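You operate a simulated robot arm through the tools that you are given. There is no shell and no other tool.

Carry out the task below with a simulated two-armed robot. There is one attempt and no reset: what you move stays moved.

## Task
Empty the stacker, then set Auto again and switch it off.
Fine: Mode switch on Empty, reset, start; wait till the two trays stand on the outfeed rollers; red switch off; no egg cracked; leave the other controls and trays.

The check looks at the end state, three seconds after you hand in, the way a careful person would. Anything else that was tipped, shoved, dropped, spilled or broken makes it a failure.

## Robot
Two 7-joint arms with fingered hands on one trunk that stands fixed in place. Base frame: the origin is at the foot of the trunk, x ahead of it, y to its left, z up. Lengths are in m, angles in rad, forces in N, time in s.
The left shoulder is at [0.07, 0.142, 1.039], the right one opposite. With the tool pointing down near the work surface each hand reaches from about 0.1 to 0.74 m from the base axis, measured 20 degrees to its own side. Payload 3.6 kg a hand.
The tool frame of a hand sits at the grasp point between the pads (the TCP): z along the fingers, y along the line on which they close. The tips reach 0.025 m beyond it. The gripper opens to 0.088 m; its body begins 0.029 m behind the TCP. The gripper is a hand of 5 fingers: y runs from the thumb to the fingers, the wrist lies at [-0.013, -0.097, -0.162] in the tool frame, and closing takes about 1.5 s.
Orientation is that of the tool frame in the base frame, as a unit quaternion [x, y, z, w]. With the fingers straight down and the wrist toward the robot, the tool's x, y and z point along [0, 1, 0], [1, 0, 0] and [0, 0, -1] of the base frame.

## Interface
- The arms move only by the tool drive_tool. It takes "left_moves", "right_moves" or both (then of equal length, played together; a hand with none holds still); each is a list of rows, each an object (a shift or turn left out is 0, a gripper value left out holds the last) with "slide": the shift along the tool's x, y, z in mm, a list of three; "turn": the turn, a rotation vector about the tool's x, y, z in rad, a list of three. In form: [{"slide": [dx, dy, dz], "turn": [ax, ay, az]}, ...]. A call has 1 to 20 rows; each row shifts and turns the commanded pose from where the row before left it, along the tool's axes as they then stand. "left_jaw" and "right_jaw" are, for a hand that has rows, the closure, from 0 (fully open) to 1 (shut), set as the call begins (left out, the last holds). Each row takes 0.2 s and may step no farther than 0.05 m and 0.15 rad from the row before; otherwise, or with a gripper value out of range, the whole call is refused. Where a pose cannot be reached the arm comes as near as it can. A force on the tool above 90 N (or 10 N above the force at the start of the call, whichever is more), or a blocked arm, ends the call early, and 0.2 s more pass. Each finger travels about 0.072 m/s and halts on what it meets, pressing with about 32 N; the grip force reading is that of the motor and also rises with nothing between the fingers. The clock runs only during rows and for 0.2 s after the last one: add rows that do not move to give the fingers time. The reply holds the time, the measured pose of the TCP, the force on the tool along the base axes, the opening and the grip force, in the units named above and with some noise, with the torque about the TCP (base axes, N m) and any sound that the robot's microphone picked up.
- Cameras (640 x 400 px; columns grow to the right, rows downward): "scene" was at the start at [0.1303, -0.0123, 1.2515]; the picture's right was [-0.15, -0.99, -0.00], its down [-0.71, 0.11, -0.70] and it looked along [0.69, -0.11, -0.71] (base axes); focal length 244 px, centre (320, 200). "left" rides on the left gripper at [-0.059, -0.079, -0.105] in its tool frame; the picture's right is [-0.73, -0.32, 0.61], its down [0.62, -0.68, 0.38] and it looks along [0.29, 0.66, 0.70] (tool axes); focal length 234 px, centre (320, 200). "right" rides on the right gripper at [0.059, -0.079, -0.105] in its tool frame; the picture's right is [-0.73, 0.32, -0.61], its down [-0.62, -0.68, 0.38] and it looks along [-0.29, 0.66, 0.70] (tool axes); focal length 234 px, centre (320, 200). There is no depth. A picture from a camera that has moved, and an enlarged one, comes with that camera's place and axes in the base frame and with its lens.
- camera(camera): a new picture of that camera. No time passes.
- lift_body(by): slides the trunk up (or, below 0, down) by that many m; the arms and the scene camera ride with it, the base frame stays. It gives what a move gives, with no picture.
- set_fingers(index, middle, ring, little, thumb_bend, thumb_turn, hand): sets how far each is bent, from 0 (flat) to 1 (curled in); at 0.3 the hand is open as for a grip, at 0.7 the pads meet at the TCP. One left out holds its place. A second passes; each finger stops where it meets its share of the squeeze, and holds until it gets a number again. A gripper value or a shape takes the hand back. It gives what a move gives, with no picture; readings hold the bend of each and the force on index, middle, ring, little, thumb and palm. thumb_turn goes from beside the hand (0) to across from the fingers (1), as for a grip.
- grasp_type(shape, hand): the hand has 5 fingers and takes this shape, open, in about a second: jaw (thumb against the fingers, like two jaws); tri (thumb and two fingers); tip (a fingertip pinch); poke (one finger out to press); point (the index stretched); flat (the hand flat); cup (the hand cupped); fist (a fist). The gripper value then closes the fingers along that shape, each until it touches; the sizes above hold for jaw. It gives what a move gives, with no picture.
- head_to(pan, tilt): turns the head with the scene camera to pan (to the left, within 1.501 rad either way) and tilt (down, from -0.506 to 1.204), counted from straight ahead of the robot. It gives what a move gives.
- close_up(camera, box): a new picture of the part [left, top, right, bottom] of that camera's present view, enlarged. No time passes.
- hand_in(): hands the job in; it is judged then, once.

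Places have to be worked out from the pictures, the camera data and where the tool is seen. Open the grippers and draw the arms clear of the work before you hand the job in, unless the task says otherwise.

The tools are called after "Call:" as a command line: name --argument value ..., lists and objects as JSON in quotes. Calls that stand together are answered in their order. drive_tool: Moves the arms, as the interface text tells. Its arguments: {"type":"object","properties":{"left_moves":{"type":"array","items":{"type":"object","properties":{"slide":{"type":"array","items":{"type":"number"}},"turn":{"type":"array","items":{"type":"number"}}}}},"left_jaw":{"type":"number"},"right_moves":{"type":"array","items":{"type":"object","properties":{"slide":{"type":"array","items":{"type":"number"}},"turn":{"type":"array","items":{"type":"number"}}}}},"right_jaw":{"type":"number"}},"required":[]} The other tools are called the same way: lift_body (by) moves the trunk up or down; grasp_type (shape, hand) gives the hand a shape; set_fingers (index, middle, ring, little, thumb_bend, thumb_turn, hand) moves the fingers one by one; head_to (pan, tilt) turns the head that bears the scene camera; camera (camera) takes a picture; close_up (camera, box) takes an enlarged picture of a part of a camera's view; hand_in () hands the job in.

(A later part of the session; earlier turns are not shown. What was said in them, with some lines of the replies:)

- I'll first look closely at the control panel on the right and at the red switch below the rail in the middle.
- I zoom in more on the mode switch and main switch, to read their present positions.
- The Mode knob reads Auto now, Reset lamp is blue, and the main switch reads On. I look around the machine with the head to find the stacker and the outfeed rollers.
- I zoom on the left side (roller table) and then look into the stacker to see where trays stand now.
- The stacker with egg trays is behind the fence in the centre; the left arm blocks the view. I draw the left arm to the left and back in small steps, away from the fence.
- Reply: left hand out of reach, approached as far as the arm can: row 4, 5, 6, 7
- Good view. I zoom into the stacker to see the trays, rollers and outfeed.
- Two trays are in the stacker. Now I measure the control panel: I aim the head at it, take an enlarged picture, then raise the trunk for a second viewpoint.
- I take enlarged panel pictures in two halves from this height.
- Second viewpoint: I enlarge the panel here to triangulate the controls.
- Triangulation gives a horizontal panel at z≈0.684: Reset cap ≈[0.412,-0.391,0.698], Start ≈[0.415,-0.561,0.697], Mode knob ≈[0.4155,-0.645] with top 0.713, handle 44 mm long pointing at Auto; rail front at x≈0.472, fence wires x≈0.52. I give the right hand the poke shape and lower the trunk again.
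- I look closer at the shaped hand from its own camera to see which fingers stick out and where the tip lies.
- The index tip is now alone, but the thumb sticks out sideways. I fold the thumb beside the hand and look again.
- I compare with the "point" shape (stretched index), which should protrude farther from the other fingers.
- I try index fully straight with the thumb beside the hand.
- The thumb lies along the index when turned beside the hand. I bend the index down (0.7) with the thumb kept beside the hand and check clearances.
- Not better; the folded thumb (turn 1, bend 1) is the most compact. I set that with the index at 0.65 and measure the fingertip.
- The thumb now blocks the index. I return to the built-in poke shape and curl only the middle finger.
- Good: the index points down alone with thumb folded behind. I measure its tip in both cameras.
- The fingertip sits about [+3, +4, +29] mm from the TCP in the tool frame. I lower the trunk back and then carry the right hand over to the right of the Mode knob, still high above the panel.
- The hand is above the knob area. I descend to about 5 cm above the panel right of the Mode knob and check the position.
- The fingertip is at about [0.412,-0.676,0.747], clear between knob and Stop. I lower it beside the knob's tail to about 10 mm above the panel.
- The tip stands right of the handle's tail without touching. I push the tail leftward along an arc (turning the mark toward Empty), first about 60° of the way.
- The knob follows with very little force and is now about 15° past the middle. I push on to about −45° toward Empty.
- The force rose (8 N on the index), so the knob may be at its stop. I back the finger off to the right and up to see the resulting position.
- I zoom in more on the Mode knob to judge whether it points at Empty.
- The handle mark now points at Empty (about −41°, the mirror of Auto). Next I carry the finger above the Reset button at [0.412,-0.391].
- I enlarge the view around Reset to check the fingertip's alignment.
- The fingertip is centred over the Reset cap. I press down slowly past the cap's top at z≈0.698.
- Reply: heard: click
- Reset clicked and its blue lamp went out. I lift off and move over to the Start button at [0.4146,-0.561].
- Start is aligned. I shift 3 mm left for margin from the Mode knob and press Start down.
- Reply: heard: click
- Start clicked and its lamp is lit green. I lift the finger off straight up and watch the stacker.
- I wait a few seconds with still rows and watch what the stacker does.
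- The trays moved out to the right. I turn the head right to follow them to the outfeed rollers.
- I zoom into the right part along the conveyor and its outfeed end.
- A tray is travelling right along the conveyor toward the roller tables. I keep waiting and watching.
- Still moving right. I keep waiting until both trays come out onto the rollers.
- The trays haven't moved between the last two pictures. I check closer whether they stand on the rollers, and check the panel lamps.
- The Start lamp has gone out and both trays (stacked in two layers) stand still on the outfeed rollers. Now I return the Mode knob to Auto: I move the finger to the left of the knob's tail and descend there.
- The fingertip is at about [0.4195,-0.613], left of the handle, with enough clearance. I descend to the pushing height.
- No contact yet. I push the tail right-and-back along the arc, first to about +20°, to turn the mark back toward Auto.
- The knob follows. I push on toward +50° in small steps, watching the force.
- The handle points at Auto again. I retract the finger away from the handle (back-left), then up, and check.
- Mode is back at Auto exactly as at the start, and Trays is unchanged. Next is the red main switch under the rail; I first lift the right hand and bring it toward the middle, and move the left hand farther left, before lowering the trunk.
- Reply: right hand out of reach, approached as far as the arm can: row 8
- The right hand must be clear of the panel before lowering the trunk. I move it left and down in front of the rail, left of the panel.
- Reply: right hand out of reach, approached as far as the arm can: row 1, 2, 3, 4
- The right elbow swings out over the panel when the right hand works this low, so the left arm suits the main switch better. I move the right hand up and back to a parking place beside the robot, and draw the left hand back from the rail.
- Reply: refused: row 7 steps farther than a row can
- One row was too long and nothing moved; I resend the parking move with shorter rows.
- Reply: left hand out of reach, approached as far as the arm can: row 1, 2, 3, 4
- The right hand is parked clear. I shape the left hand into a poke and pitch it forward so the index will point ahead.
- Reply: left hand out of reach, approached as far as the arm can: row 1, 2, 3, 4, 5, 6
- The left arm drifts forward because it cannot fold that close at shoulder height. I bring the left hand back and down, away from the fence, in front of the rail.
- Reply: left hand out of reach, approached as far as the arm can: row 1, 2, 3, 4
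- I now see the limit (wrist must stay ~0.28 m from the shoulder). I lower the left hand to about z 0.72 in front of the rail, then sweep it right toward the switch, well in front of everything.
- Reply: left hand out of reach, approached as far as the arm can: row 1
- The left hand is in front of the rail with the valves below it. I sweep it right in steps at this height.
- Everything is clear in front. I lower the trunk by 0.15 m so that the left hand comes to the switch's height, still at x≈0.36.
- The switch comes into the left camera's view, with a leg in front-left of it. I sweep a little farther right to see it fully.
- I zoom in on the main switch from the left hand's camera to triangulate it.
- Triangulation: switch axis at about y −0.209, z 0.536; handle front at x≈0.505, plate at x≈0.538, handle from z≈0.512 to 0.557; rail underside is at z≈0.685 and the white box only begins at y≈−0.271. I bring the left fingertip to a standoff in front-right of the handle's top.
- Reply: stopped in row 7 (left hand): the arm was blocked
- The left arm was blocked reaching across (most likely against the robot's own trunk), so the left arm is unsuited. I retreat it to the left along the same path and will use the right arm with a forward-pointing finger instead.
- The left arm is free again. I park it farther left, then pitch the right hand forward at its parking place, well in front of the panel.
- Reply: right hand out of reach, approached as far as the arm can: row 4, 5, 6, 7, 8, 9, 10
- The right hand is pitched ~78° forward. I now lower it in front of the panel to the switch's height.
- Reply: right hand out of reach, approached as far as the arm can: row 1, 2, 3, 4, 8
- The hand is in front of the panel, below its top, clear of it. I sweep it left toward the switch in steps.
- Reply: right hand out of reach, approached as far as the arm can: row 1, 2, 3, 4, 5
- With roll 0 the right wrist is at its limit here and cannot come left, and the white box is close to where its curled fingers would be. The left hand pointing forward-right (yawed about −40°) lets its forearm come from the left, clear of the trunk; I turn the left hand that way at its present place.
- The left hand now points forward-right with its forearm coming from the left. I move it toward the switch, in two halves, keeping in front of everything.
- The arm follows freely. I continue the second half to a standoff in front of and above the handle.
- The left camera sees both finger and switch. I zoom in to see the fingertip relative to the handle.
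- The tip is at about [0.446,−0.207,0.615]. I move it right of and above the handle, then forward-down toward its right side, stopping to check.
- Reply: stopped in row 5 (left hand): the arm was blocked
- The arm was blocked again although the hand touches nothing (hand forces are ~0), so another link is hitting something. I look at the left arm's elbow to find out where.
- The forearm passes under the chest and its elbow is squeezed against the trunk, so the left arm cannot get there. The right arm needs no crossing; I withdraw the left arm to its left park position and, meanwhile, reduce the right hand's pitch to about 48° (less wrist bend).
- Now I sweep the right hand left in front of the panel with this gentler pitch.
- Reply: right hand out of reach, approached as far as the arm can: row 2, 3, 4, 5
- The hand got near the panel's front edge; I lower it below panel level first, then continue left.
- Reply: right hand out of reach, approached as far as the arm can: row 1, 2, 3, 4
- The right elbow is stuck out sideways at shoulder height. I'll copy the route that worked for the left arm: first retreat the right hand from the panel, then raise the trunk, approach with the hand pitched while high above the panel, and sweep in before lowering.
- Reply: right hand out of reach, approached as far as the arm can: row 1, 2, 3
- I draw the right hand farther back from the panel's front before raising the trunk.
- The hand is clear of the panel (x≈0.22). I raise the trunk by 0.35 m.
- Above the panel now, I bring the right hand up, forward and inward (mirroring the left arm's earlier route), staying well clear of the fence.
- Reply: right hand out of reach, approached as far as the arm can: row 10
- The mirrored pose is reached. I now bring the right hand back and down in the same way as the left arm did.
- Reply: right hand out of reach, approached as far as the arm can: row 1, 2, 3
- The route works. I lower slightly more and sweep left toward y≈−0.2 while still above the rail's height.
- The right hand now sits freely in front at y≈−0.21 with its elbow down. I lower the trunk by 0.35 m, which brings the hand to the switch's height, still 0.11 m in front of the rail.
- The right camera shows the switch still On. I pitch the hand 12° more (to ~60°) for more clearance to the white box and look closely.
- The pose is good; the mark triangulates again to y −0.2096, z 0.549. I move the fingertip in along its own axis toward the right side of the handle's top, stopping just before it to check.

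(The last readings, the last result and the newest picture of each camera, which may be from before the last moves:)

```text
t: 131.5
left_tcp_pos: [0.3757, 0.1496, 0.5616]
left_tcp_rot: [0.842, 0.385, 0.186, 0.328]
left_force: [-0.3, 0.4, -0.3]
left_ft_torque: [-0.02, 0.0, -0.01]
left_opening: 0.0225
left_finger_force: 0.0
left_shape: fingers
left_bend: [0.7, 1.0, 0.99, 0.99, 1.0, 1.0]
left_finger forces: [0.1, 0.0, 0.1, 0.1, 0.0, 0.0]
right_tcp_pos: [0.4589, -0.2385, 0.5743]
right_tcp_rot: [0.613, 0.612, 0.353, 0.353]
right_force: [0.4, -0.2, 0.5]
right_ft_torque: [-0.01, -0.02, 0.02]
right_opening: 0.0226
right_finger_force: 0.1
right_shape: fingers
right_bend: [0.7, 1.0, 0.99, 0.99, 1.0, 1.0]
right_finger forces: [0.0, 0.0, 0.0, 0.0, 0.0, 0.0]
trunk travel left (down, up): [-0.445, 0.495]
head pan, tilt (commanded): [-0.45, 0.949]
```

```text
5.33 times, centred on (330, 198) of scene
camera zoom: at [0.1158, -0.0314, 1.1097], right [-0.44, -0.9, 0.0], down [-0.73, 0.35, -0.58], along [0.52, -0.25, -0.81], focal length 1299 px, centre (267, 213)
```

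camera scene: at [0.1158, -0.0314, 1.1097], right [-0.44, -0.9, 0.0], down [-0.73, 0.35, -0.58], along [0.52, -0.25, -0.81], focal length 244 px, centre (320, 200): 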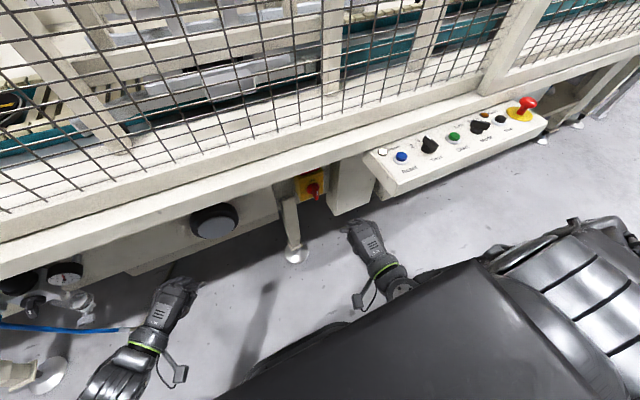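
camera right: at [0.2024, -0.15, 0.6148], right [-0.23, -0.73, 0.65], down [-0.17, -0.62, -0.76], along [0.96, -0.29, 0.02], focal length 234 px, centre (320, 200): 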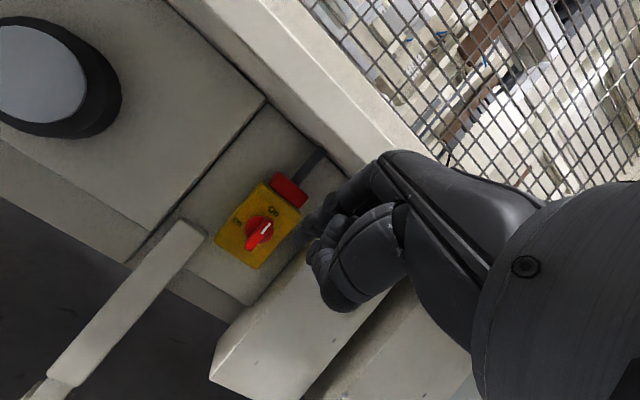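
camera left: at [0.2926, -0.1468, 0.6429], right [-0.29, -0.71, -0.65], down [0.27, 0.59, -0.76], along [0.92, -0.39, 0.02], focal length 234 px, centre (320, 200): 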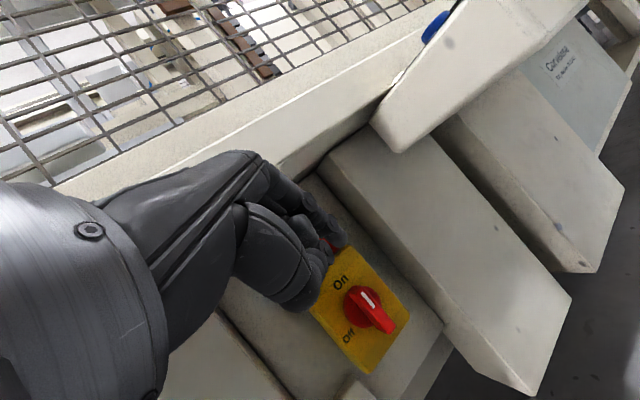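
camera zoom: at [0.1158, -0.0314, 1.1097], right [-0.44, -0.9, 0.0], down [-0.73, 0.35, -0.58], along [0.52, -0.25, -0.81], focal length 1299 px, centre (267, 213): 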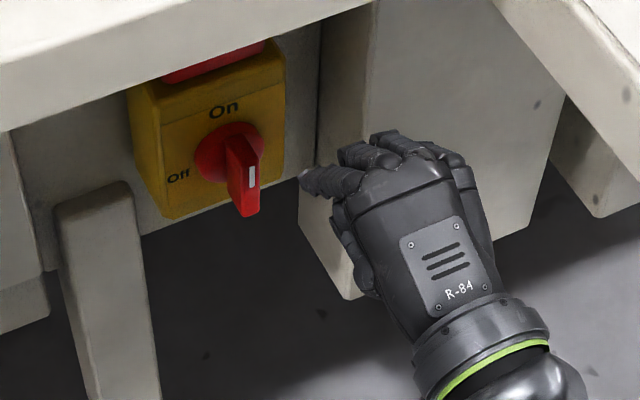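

The curled ring knuckle will pass close to the white box's front-left edge, so I approach nearer to the handle (tip y≈−0.228) and go forward in two short steps.

Call:
drive_tool --right_moves '[{"slide": [5, 0.5, 10]}, {"slide": [1, 0.5, 12]}, {"slide": [0, 0.2, 12]}, {}]'

Call:
close_up --camera "right" --box '[200, 120, 360, 280]'

Call:
close_up --camera "scene" --box '[270, 160, 390, 235]'

```text
t: 132.5
left_tcp_pos: [0.3754, 0.149, 0.5609]
left_tcp_rot: [0.842, 0.385, 0.186, 0.328]
left_force: [0.6, 0.1, -0.3]
left_ft_torque: [-0.01, 0.03, 0.0]
left_opening: 0.0225
left_finger_force: 0.1
left_shape: fingers
left_bend: [0.7, 1.0, 0.99, 0.99, 1.0, 1.0]
left_finger forces: [0.0, 0.0, 0.0, 0.0, 0.0, 0.0]
right_tcp_pos: [0.4874, -0.2326, 0.5583]
right_tcp_rot: [0.612, 0.612, 0.354, 0.353]
right_force: [0.4, 0.0, -1.2]
right_ft_torque: [0.0, -0.02, -0.02]
right_opening: 0.0225
right_finger_force: 0.1
right_shape: fingers
right_bend: [0.7, 1.0, 0.99, 0.99, 1.0, 1.0]
right_finger forces: [0.0, 0.0, 0.1, 0.0, 0.0, 0.1]
trunk travel left (down, up): [-0.445, 0.495]
head pan, tilt (commanded): [-0.45, 0.949]
```

```text
2.50 times, centred on (280, 200) of right
camera zoom: at [0.3586, -0.1735, 0.5419], right [-0.36, -0.73, 0.58], down [-0.01, -0.62, -0.78], along [0.93, -0.29, 0.22], focal length 585 px, centre (420, 200)
```

zoom: 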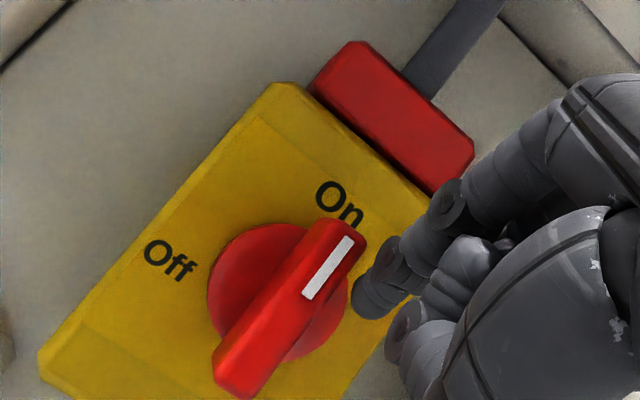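

```text
5.33 times, centred on (330, 198) of scene
camera zoom: at [0.1158, -0.0314, 1.1097], right [-0.44, -0.9, 0.0], down [-0.73, 0.35, -0.58], along [0.52, -0.25, -0.81], focal length 1299 px, centre (267, 213)
```

zoom: 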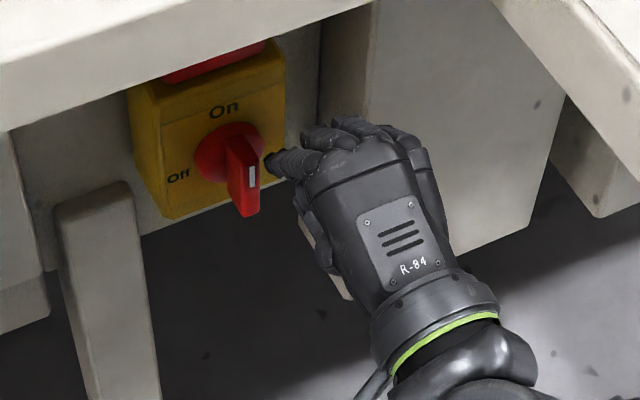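

The fingertip is right beside the top of the red handle, without contact. I start pushing the handle's top to the left along its arc, about 30° first.

Call:
drive_tool --right_moves '[{"slide": [5, 0, 0]}, {"slide": [4, 2.3, -1.3]}, {"slide": [4.1, 2.3, -1.3]}, {}]'

Call:
close_up --camera "right" --box '[200, 120, 360, 280]'

Call:
close_up --camera "scene" --box '[270, 160, 390, 235]'

```text
t: 133.5
left_tcp_pos: [0.3754, 0.1491, 0.5617]
left_tcp_rot: [0.842, 0.385, 0.187, 0.328]
left_force: [0.1, -0.4, 0.0]
left_ft_torque: [0.01, 0.01, 0.0]
left_opening: 0.0226
left_finger_force: 0.0
left_shape: fingers
left_bend: [0.7, 1.0, 0.99, 0.99, 1.0, 1.0]
left_finger forces: [0.1, 0.0, 0.0, 0.0, 0.1, 0.0]
right_tcp_pos: [0.4874, -0.2189, 0.564]
right_tcp_rot: [0.612, 0.612, 0.355, 0.354]
right_force: [-0.1, -9.6, 1.7]
right_ft_torque: [-0.12, -0.05, -0.23]
right_opening: 0.0216
right_finger_force: 4.5
right_shape: fingers
right_bend: [0.7, 1.0, 0.99, 0.99, 1.0, 1.0]
right_finger forces: [9.3, 0.1, 0.0, 0.0, 0.0, 0.0]
trunk travel left (down, up): [-0.445, 0.495]
head pan, tilt (commanded): [-0.45, 0.949]
```

```text
2.50 times, centred on (280, 200) of right
camera zoom: at [0.3582, -0.1606, 0.5468], right [-0.37, -0.73, 0.58], down [-0.01, -0.62, -0.78], along [0.93, -0.29, 0.22], focal length 585 px, centre (420, 200)
```

zoom: 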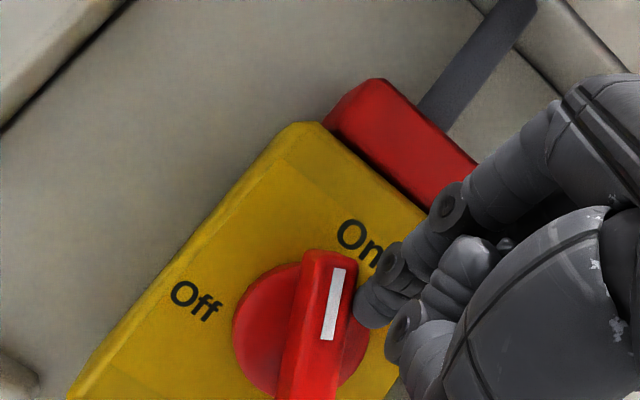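

```text
5.33 times, centred on (330, 198) of scene
camera zoom: at [0.1157, -0.0324, 1.1097], right [-0.44, -0.9, 0.0], down [-0.73, 0.35, -0.58], along [0.52, -0.25, -0.81], focal length 1299 px, centre (267, 213)
```

zoom: 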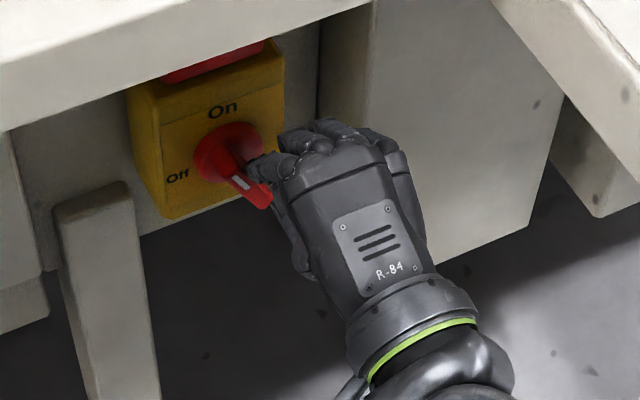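

The handle turns (about 25–30° so far, ~10 N). I continue along the arc toward Off.

Call:
drive_tool --right_moves '[{"slide": [4.8, 0.5, -0.3]}, {"slide": [4.9, 0.2, -0.1]}, {"slide": [4.3, -1.9, 1.1]}, {}]'

Call:
close_up --camera "right" --box '[200, 120, 360, 280]'

Call:
close_up --camera "scene" --box '[270, 160, 390, 235]'

```text
t: 134.5
left_tcp_pos: [0.376, 0.1479, 0.5609]
left_tcp_rot: [0.842, 0.385, 0.187, 0.329]
left_force: [-0.3, -0.8, 0.0]
left_ft_torque: [-0.02, 0.01, 0.0]
left_opening: 0.0227
left_finger_force: 0.1
left_shape: fingers
left_bend: [0.7, 1.0, 0.99, 0.99, 1.0, 1.0]
left_finger forces: [0.0, 0.0, 0.1, 0.1, 0.0, 0.0]
right_tcp_pos: [0.4875, -0.2045, 0.5615]
right_tcp_rot: [0.612, 0.613, 0.354, 0.352]
right_force: [-1.0, -3.6, 2.5]
right_ft_torque: [-0.02, -0.03, -0.04]
right_opening: 0.0227
right_finger_force: 1.3
right_shape: fingers
right_bend: [0.7, 1.0, 0.99, 0.99, 1.0, 1.0]
right_finger forces: [3.7, 0.0, 0.0, 0.1, 0.0, 0.0]
trunk travel left (down, up): [-0.445, 0.495]
head pan, tilt (commanded): [-0.45, 0.949]
```

```text
2.50 times, centred on (280, 200) of right
camera zoom: at [0.3579, -0.1462, 0.5456], right [-0.36, -0.73, 0.58], down [-0.01, -0.62, -0.78], along [0.93, -0.29, 0.22], focal length 585 px, centre (420, 200)
```

zoom: 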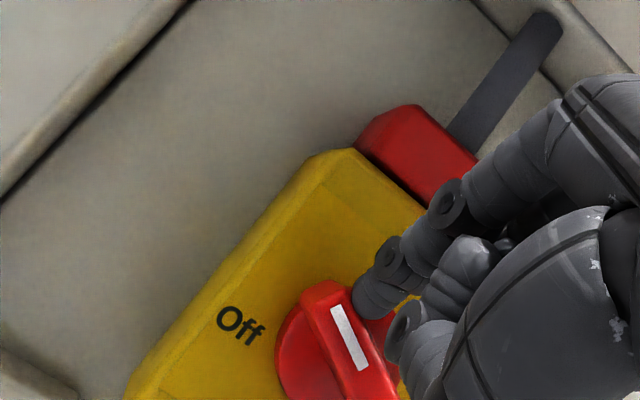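

```text
5.33 times, centred on (330, 198) of scene
camera zoom: at [0.1154, -0.0315, 1.1097], right [-0.44, -0.9, 0.0], down [-0.73, 0.35, -0.58], along [0.52, -0.25, -0.81], focal length 1299 px, centre (267, 213)
```

zoom: 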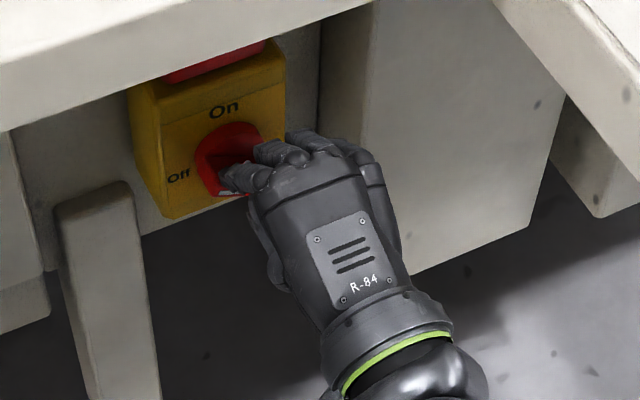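

The handle is at about 65°. I push further down-left in small steps toward Off.

Call:
drive_tool --right_moves '[{"slide": [3.5, -1.4, 0.8]}, {"slide": [2.2, -2.1, 1.2]}, {"slide": [1.8, -2.3, 1.3]}, {}]'

Call:
close_up --camera "right" --box '[220, 150, 380, 310]'

Call:
close_up --camera "scene" --box '[270, 160, 390, 235]'

```text
t: 135.5
left_tcp_pos: [0.3758, 0.1489, 0.5603]
left_tcp_rot: [0.843, 0.384, 0.186, 0.328]
left_force: [-0.4, -0.5, 0.7]
left_ft_torque: [-0.01, -0.03, 0.01]
left_opening: 0.0226
left_finger_force: 0.0
left_shape: fingers
left_bend: [0.7, 1.0, 0.99, 0.99, 1.0, 1.0]
left_finger forces: [0.0, 0.1, 0.1, 0.1, 0.0, 0.0]
right_tcp_pos: [0.4881, -0.1978, 0.5566]
right_tcp_rot: [0.612, 0.612, 0.355, 0.354]
right_force: [-0.6, -2.8, 4.3]
right_ft_torque: [-0.03, -0.06, -0.06]
right_opening: 0.0231
right_finger_force: 2.0
right_shape: fingers
right_bend: [0.7, 1.0, 0.99, 0.99, 1.0, 1.0]
right_finger forces: [4.3, 0.0, 0.0, 0.0, 0.0, 0.0]
trunk travel left (down, up): [-0.445, 0.495]
head pan, tilt (commanded): [-0.45, 0.949]
```

```text
2.50 times, centred on (300, 230) of right
camera zoom: at [0.358, -0.1386, 0.5389], right [-0.36, -0.73, 0.58], down [-0.01, -0.62, -0.78], along [0.93, -0.29, 0.22], focal length 585 px, centre (370, 125)
```

zoom: 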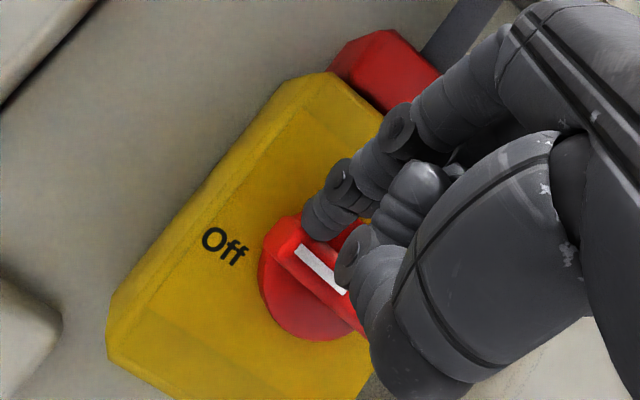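

```text
5.33 times, centred on (330, 198) of scene
camera zoom: at [0.1153, -0.0315, 1.1098], right [-0.44, -0.9, 0.0], down [-0.73, 0.35, -0.58], along [0.52, -0.25, -0.81], focal length 1299 px, centre (267, 213)
```

zoom: 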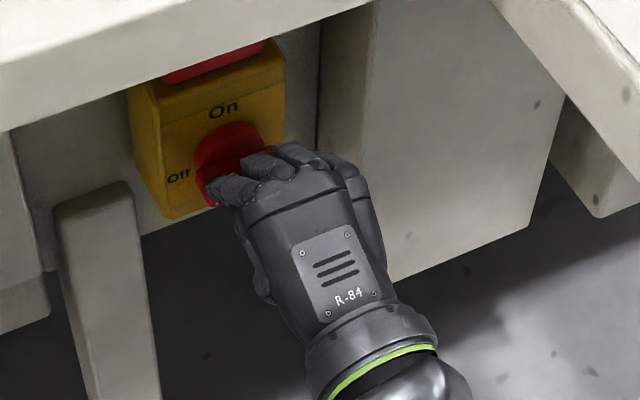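

The handle is at about 86°, nearly at Off. I push slightly more and check the handle and the Power lamp.

Call:
drive_tool --right_moves '[{"slide": [1.4, -2.4, 1.4]}, {"slide": [1.0, -2.2, 1.3]}, {}]'

Call:
close_up --camera "right" --box '[220, 150, 380, 310]'

Call:
close_up --camera "scene" --box '[360, 80, 560, 205]'

```text
t: 136.3
left_tcp_pos: [0.3752, 0.1487, 0.5605]
left_tcp_rot: [0.842, 0.385, 0.187, 0.328]
left_force: [-0.4, 0.3, -0.3]
left_ft_torque: [-0.03, -0.01, 0.0]
left_opening: 0.0227
left_finger_force: 0.0
left_shape: fingers
left_bend: [0.7, 1.0, 0.99, 0.99, 1.0, 1.0]
left_finger forces: [0.0, 0.0, 0.1, 0.1, 0.1, 0.0]
right_tcp_pos: [0.4872, -0.1944, 0.5517]
right_tcp_rot: [0.612, 0.611, 0.355, 0.354]
right_force: [-4.2, -6.1, 10.5]
right_ft_torque: [0.03, -0.15, -0.1]
right_opening: 0.0239
right_finger_force: 4.9
right_shape: fingers
right_bend: [0.7, 1.0, 0.99, 0.99, 1.0, 1.0]
right_finger forces: [10.2, 0.1, 0.0, 0.0, 0.0, 0.1]
trunk travel left (down, up): [-0.445, 0.495]
head pan, tilt (commanded): [-0.45, 0.949]
```

```text
2.50 times, centred on (300, 230) of right
camera zoom: at [0.3578, -0.1366, 0.5346], right [-0.37, -0.73, 0.58], down [-0.01, -0.62, -0.78], along [0.93, -0.29, 0.22], focal length 585 px, centre (370, 125)
```

zoom: 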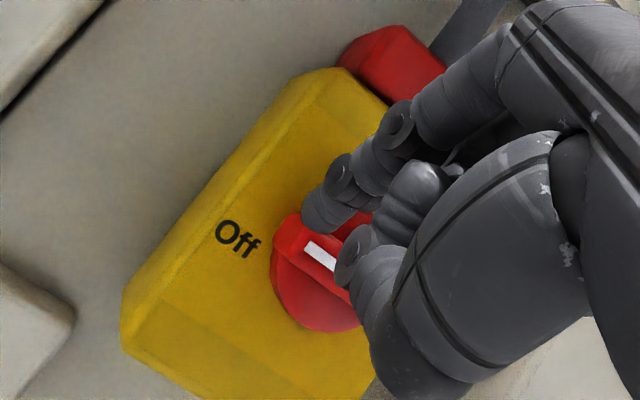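

```text
3.20 times, centred on (460, 142) of scene
camera zoom: at [0.1142, -0.0315, 1.11], right [-0.44, -0.9, 0.0], down [-0.73, 0.35, -0.58], along [0.53, -0.25, -0.81], focal length 780 px, centre (-128, 384)
```

zoom: 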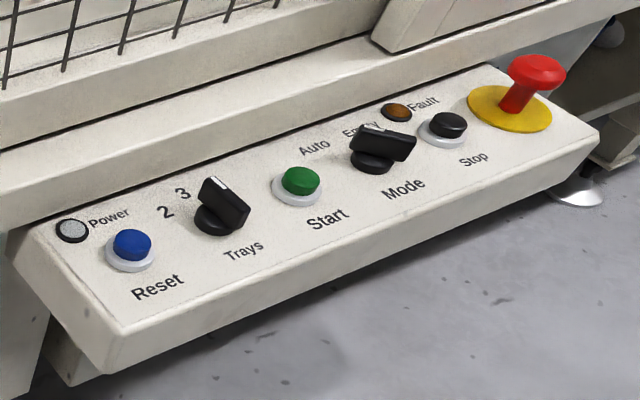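

The Power lamp is out and the force shows the handle at its stop: the switch is Off. I lift the finger off the handle and draw it straight back.

Call:
drive_tool --right_moves '[{"slide": [0, 7, -4]}, {"slide": [0, 4, -14]}, {"slide": [0, 0, -30]}, {"slide": [0, 0, -35]}, {"slide": [0, -10, -40]}, {}]'

Call:
close_up --camera "scene" --box '[270, 160, 390, 235]'

Call:
close_up --camera "right" --box '[160, 100, 360, 300]'

```text
t: 137.7
left_tcp_pos: [0.3764, 0.1492, 0.5603]
left_tcp_rot: [0.842, 0.386, 0.187, 0.327]
left_force: [0.6, -0.7, 0.1]
left_ft_torque: [-0.02, -0.04, -0.01]
left_opening: 0.0226
left_finger_force: 0.1
left_shape: fingers
left_bend: [0.7, 1.0, 0.99, 0.99, 1.0, 1.0]
left_finger forces: [0.0, 0.1, 0.1, 0.1, 0.1, 0.1]
right_tcp_pos: [0.3812, -0.1962, 0.6124]
right_tcp_rot: [0.612, 0.612, 0.354, 0.353]
right_force: [-0.6, -0.1, 0.6]
right_ft_torque: [-0.01, 0.02, 0.02]
right_opening: 0.0227
right_finger_force: 0.1
right_shape: fingers
right_bend: [0.7, 1.0, 0.99, 0.99, 1.0, 1.0]
right_finger forces: [0.1, 0.0, 0.0, 0.0, 0.0, 0.1]
trunk travel left (down, up): [-0.445, 0.495]
head pan, tilt (commanded): [-0.45, 0.949]
```

```text
5.33 times, centred on (330, 198) of scene
camera zoom: at [0.116, -0.0314, 1.1097], right [-0.44, -0.9, 0.0], down [-0.73, 0.35, -0.58], along [0.52, -0.25, -0.81], focal length 1299 px, centre (267, 213)
```

zoom: 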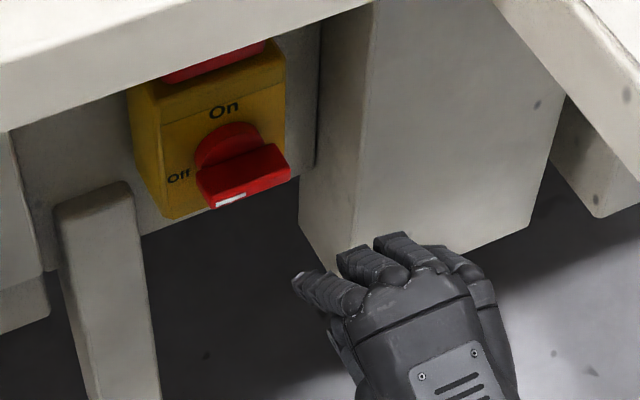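

```text
2.00 times, centred on (260, 200) of right
camera zoom: at [0.2519, -0.1366, 0.5952], right [-0.36, -0.73, 0.58], down [-0.01, -0.62, -0.78], along [0.93, -0.29, 0.22], focal length 468 px, centre (440, 200)
```

zoom: 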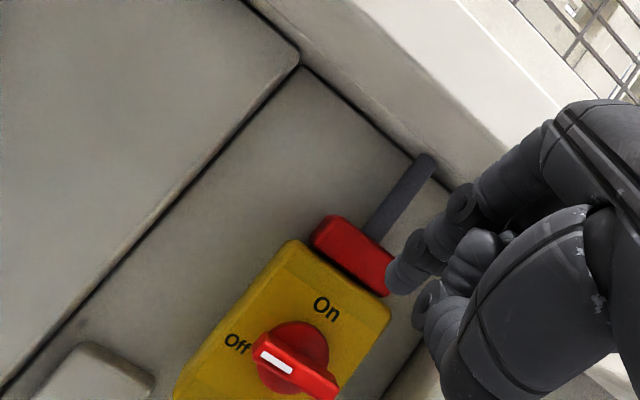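

The switch stands at Off. I draw the right hand back, then raise the trunk to the earlier clear height and check everything again.

Call:
drive_tool --right_moves '[{"slide": [-6, -12, -21]}, {"slide": [-6, -12, -21]}, {}]'

Call:
lift_body --by 0.33

Call:
head_to --pan -1.0 --tilt 0.3

Call:
camera --camera "scene"

Call:
close_up --camera "scene" --box '[330, 130, 450, 205]'

```text
t: 138.5
left_tcp_pos: [0.3756, 0.1494, 0.5612]
left_tcp_rot: [0.843, 0.384, 0.186, 0.329]
left_force: [-1.0, -0.4, -0.1]
left_ft_torque: [-0.03, -0.03, -0.01]
left_opening: 0.0227
left_finger_force: 0.1
left_shape: fingers
left_bend: [0.7, 1.0, 0.99, 0.99, 1.0, 1.0]
left_finger forces: [0.0, 0.0, 0.0, 0.0, 0.0, 0.1]
right_tcp_pos: [0.3329, -0.2077, 0.6131]
right_tcp_rot: [0.612, 0.612, 0.355, 0.354]
right_force: [-1.1, 0.0, -0.1]
right_ft_torque: [-0.04, 0.0, -0.03]
right_opening: 0.0227
right_finger_force: 0.1
right_shape: fingers
right_bend: [0.7, 1.0, 0.99, 0.99, 1.0, 1.0]
right_finger forces: [0.0, 0.0, 0.0, 0.0, 0.1, 0.1]
trunk travel left (down, up): [-0.445, 0.495]
head pan, tilt (commanded): [-0.45, 0.949]
```

```text
t: 141.8
left_tcp_pos: [0.3753, 0.1486, 0.8901]
left_tcp_rot: [0.843, 0.384, 0.186, 0.329]
left_force: [-0.1, 1.1, 1.3]
left_ft_torque: [-0.01, 0.0, -0.05]
left_opening: 0.0227
left_finger_force: 0.0
left_shape: fingers
left_bend: [0.7, 1.0, 0.99, 0.99, 1.0, 1.0]
left_finger forces: [0.0, 0.0, 0.0, 0.0, 0.1, 0.0]
right_tcp_pos: [0.3339, -0.2076, 0.9423]
right_tcp_rot: [0.612, 0.612, 0.354, 0.353]
right_force: [-1.0, 0.1, 0.2]
right_ft_torque: [0.0, 0.01, 0.04]
right_opening: 0.0227
right_finger_force: 0.0
right_shape: fingers
right_bend: [0.7, 1.0, 0.99, 0.99, 1.0, 1.0]
right_finger forces: [0.0, 0.1, 0.1, 0.0, 0.0, 0.0]
trunk travel left (down, up): [-0.775, 0.165]
head pan, tilt (commanded): [-0.45, 0.949]
```

```text
t: 142.8
left_tcp_pos: [0.3758, 0.1477, 0.892]
left_tcp_rot: [0.842, 0.385, 0.186, 0.328]
left_force: [0.6, 0.2, -1.4]
left_ft_torque: [0.01, 0.0, -0.01]
left_opening: 0.0228
left_finger_force: 0.0
left_shape: fingers
left_bend: [0.7, 1.0, 0.99, 0.99, 1.0, 1.0]
left_finger forces: [0.1, 0.0, 0.0, 0.0, 0.0, 0.1]
right_tcp_pos: [0.333, -0.2067, 0.9425]
right_tcp_rot: [0.613, 0.612, 0.354, 0.353]
right_force: [-0.1, -0.7, -0.4]
right_ft_torque: [0.0, 0.02, 0.01]
right_opening: 0.0226
right_finger_force: 0.1
right_shape: fingers
right_bend: [0.7, 1.0, 0.99, 0.99, 1.0, 1.0]
right_finger forces: [0.0, 0.1, 0.1, 0.0, 0.0, 0.0]
trunk travel left (down, up): [-0.775, 0.165]
head pan, tilt (commanded): [-1.0, 0.3]
```

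```text
taken
camera scene: at [0.1009, -0.0782, 1.4955], right [-0.84, -0.54, 0.0], down [-0.16, 0.25, -0.95], along [0.52, -0.8, -0.3], focal length 244 px, centre (320, 200)
```

scene: 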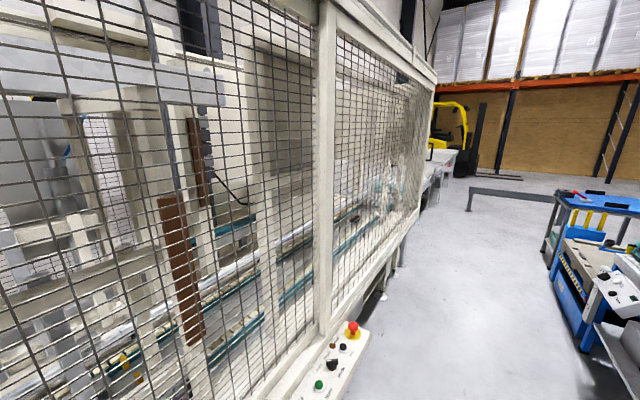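

```text
5.33 times, centred on (390, 168) of scene
camera zoom: at [0.1009, -0.0782, 1.4955], right [-0.84, -0.54, 0.0], down [-0.16, 0.25, -0.95], along [0.52, -0.8, -0.3], focal length 1299 px, centre (-53, 373)
```

zoom: 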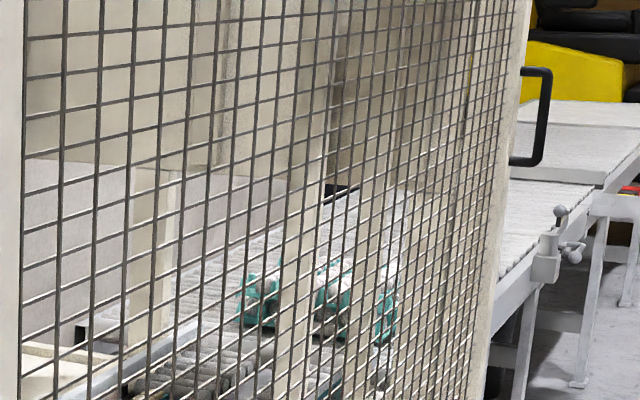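

Both trays still stand on the rollers. I open both hands to the jaw shape and take a last look at the panel, the switch and the stacker.

Call:
grasp_type --shape "jaw" --hand "right"

Call:
grasp_type --shape "jaw" --hand "left"

Call:
head_to --pan -0.45 --tilt 0.8

Call:
camera --camera "scene"

Call:
close_up --camera "scene" --box '[330, 180, 490, 280]'

```text
t: 143.7
left_tcp_pos: [0.3762, 0.148, 0.8916]
left_tcp_rot: [0.843, 0.385, 0.186, 0.328]
left_force: [0.6, -0.2, 0.7]
left_ft_torque: [-0.02, 0.0, 0.01]
left_opening: 0.0225
left_finger_force: 0.1
left_shape: fingers
left_bend: [0.7, 1.0, 0.99, 0.99, 1.0, 1.0]
left_finger forces: [0.0, 0.0, 0.1, 0.0, 0.0, 0.0]
right_tcp_pos: [0.3333, -0.2087, 0.9419]
right_tcp_rot: [0.613, 0.612, 0.353, 0.354]
right_force: [-0.1, 0.2, 0.4]
right_ft_torque: [0.02, -0.01, -0.03]
right_opening: 0.0879
right_finger_force: 0.2
right_shape: jaw
right_bend: [0.3, 0.3, 0.3, 0.3, 0.3, 0.98]
right_finger forces: [0.0, 0.0, 0.0, 0.0, 0.0, 0.0]
trunk travel left (down, up): [-0.775, 0.165]
head pan, tilt (commanded): [-1.0, 0.3]
```

```text
t: 144.6
left_tcp_pos: [0.3756, 0.149, 0.8904]
left_tcp_rot: [0.842, 0.385, 0.186, 0.328]
left_force: [0.0, -0.2, 0.2]
left_ft_torque: [0.0, 0.0, -0.01]
left_opening: 0.0877
left_finger_force: 0.0
left_shape: jaw
left_bend: [0.3, 0.3, 0.3, 0.3, 0.3, 0.98]
left_finger forces: [0.0, 0.1, 0.0, 0.0, 0.1, 0.0]
right_tcp_pos: [0.3329, -0.2083, 0.9432]
right_tcp_rot: [0.612, 0.613, 0.354, 0.353]
right_force: [-0.2, 1.1, -0.3]
right_ft_torque: [0.02, 0.04, -0.02]
right_opening: 0.0877
right_finger_force: 0.1
right_shape: jaw
right_bend: [0.3, 0.3, 0.3, 0.3, 0.3, 0.98]
right_finger forces: [0.1, 0.1, 0.0, 0.0, 0.0, 0.0]
trunk travel left (down, up): [-0.775, 0.165]
head pan, tilt (commanded): [-1.0, 0.3]
```

```text
t: 145.6
left_tcp_pos: [0.3766, 0.149, 0.8912]
left_tcp_rot: [0.842, 0.385, 0.186, 0.328]
left_force: [0.1, -0.5, -0.3]
left_ft_torque: [0.02, 0.0, 0.01]
left_opening: 0.0877
left_finger_force: 0.0
left_shape: jaw
left_bend: [0.3, 0.3, 0.3, 0.3, 0.3, 0.98]
left_finger forces: [0.0, 0.0, 0.1, 0.1, 0.1, 0.0]
right_tcp_pos: [0.3323, -0.2078, 0.9435]
right_tcp_rot: [0.613, 0.612, 0.353, 0.353]
right_force: [0.8, -0.1, 0.7]
right_ft_torque: [0.0, -0.05, 0.03]
right_opening: 0.0878
right_finger_force: 0.0
right_shape: jaw
right_bend: [0.3, 0.3, 0.3, 0.3, 0.3, 0.98]
right_finger forces: [0.1, 0.0, 0.1, 0.1, 0.1, 0.0]
trunk travel left (down, up): [-0.775, 0.165]
head pan, tilt (commanded): [-0.45, 0.799]
```

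```text
taken
camera scene: at [0.1229, -0.0349, 1.4513], right [-0.44, -0.9, 0.0], down [-0.64, 0.31, -0.7], along [0.63, -0.3, -0.72], focal length 244 px, centre (320, 200)
```

scene: 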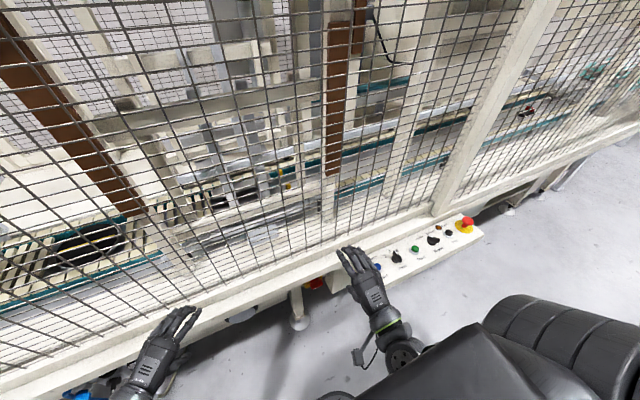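

```text
4.00 times, centred on (410, 230) of scene
camera zoom: at [0.1229, -0.0349, 1.4513], right [-0.44, -0.9, 0.0], down [-0.64, 0.31, -0.7], along [0.63, -0.3, -0.72], focal length 974 px, centre (-40, 80)
```

zoom: 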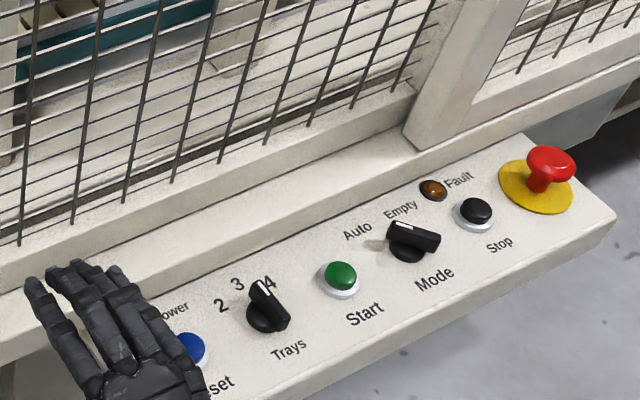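

Mode is on Auto, Trays and E‑stop are untouched, the main switch is Off with the Power lamp out, the stacker is empty and both trays stand still on the outfeed rollers. Both hands are open and clear of the work, so I hand the job in.

Call:
hand_in

```text
The job is handed in.
```

I emptied the stacker, set Mode back to Auto and switched the machine off at the red main switch. The job is handed in.

- **Emptying:** I set Mode to Empty, then pressed Reset (its blue lamp went out) and Start. The cycle ran until the Start lamp went out.
- **Trays:** the two trays left the stacker to the right. They stand still, one on the other, on the outfeed rollers. I saw no cracked eggs, though I could only look at them through the fence.
- **Switching off:** after Mode was back on Auto, I turned the red switch from On to Off, and the Power lamp is out.
- **Other controls:** Trays is still on 3. I did not touch Stop or the emergency stop.

Getting to the red switch took several tries. The left arm was blocked twice reaching across, most likely against the robot's own trunk, and the right arm hit its reach limits. No hand forces or pictures showed contact with the machine on those tries, and I finished with the right hand by another route. Both hands are open and clear of the machine.
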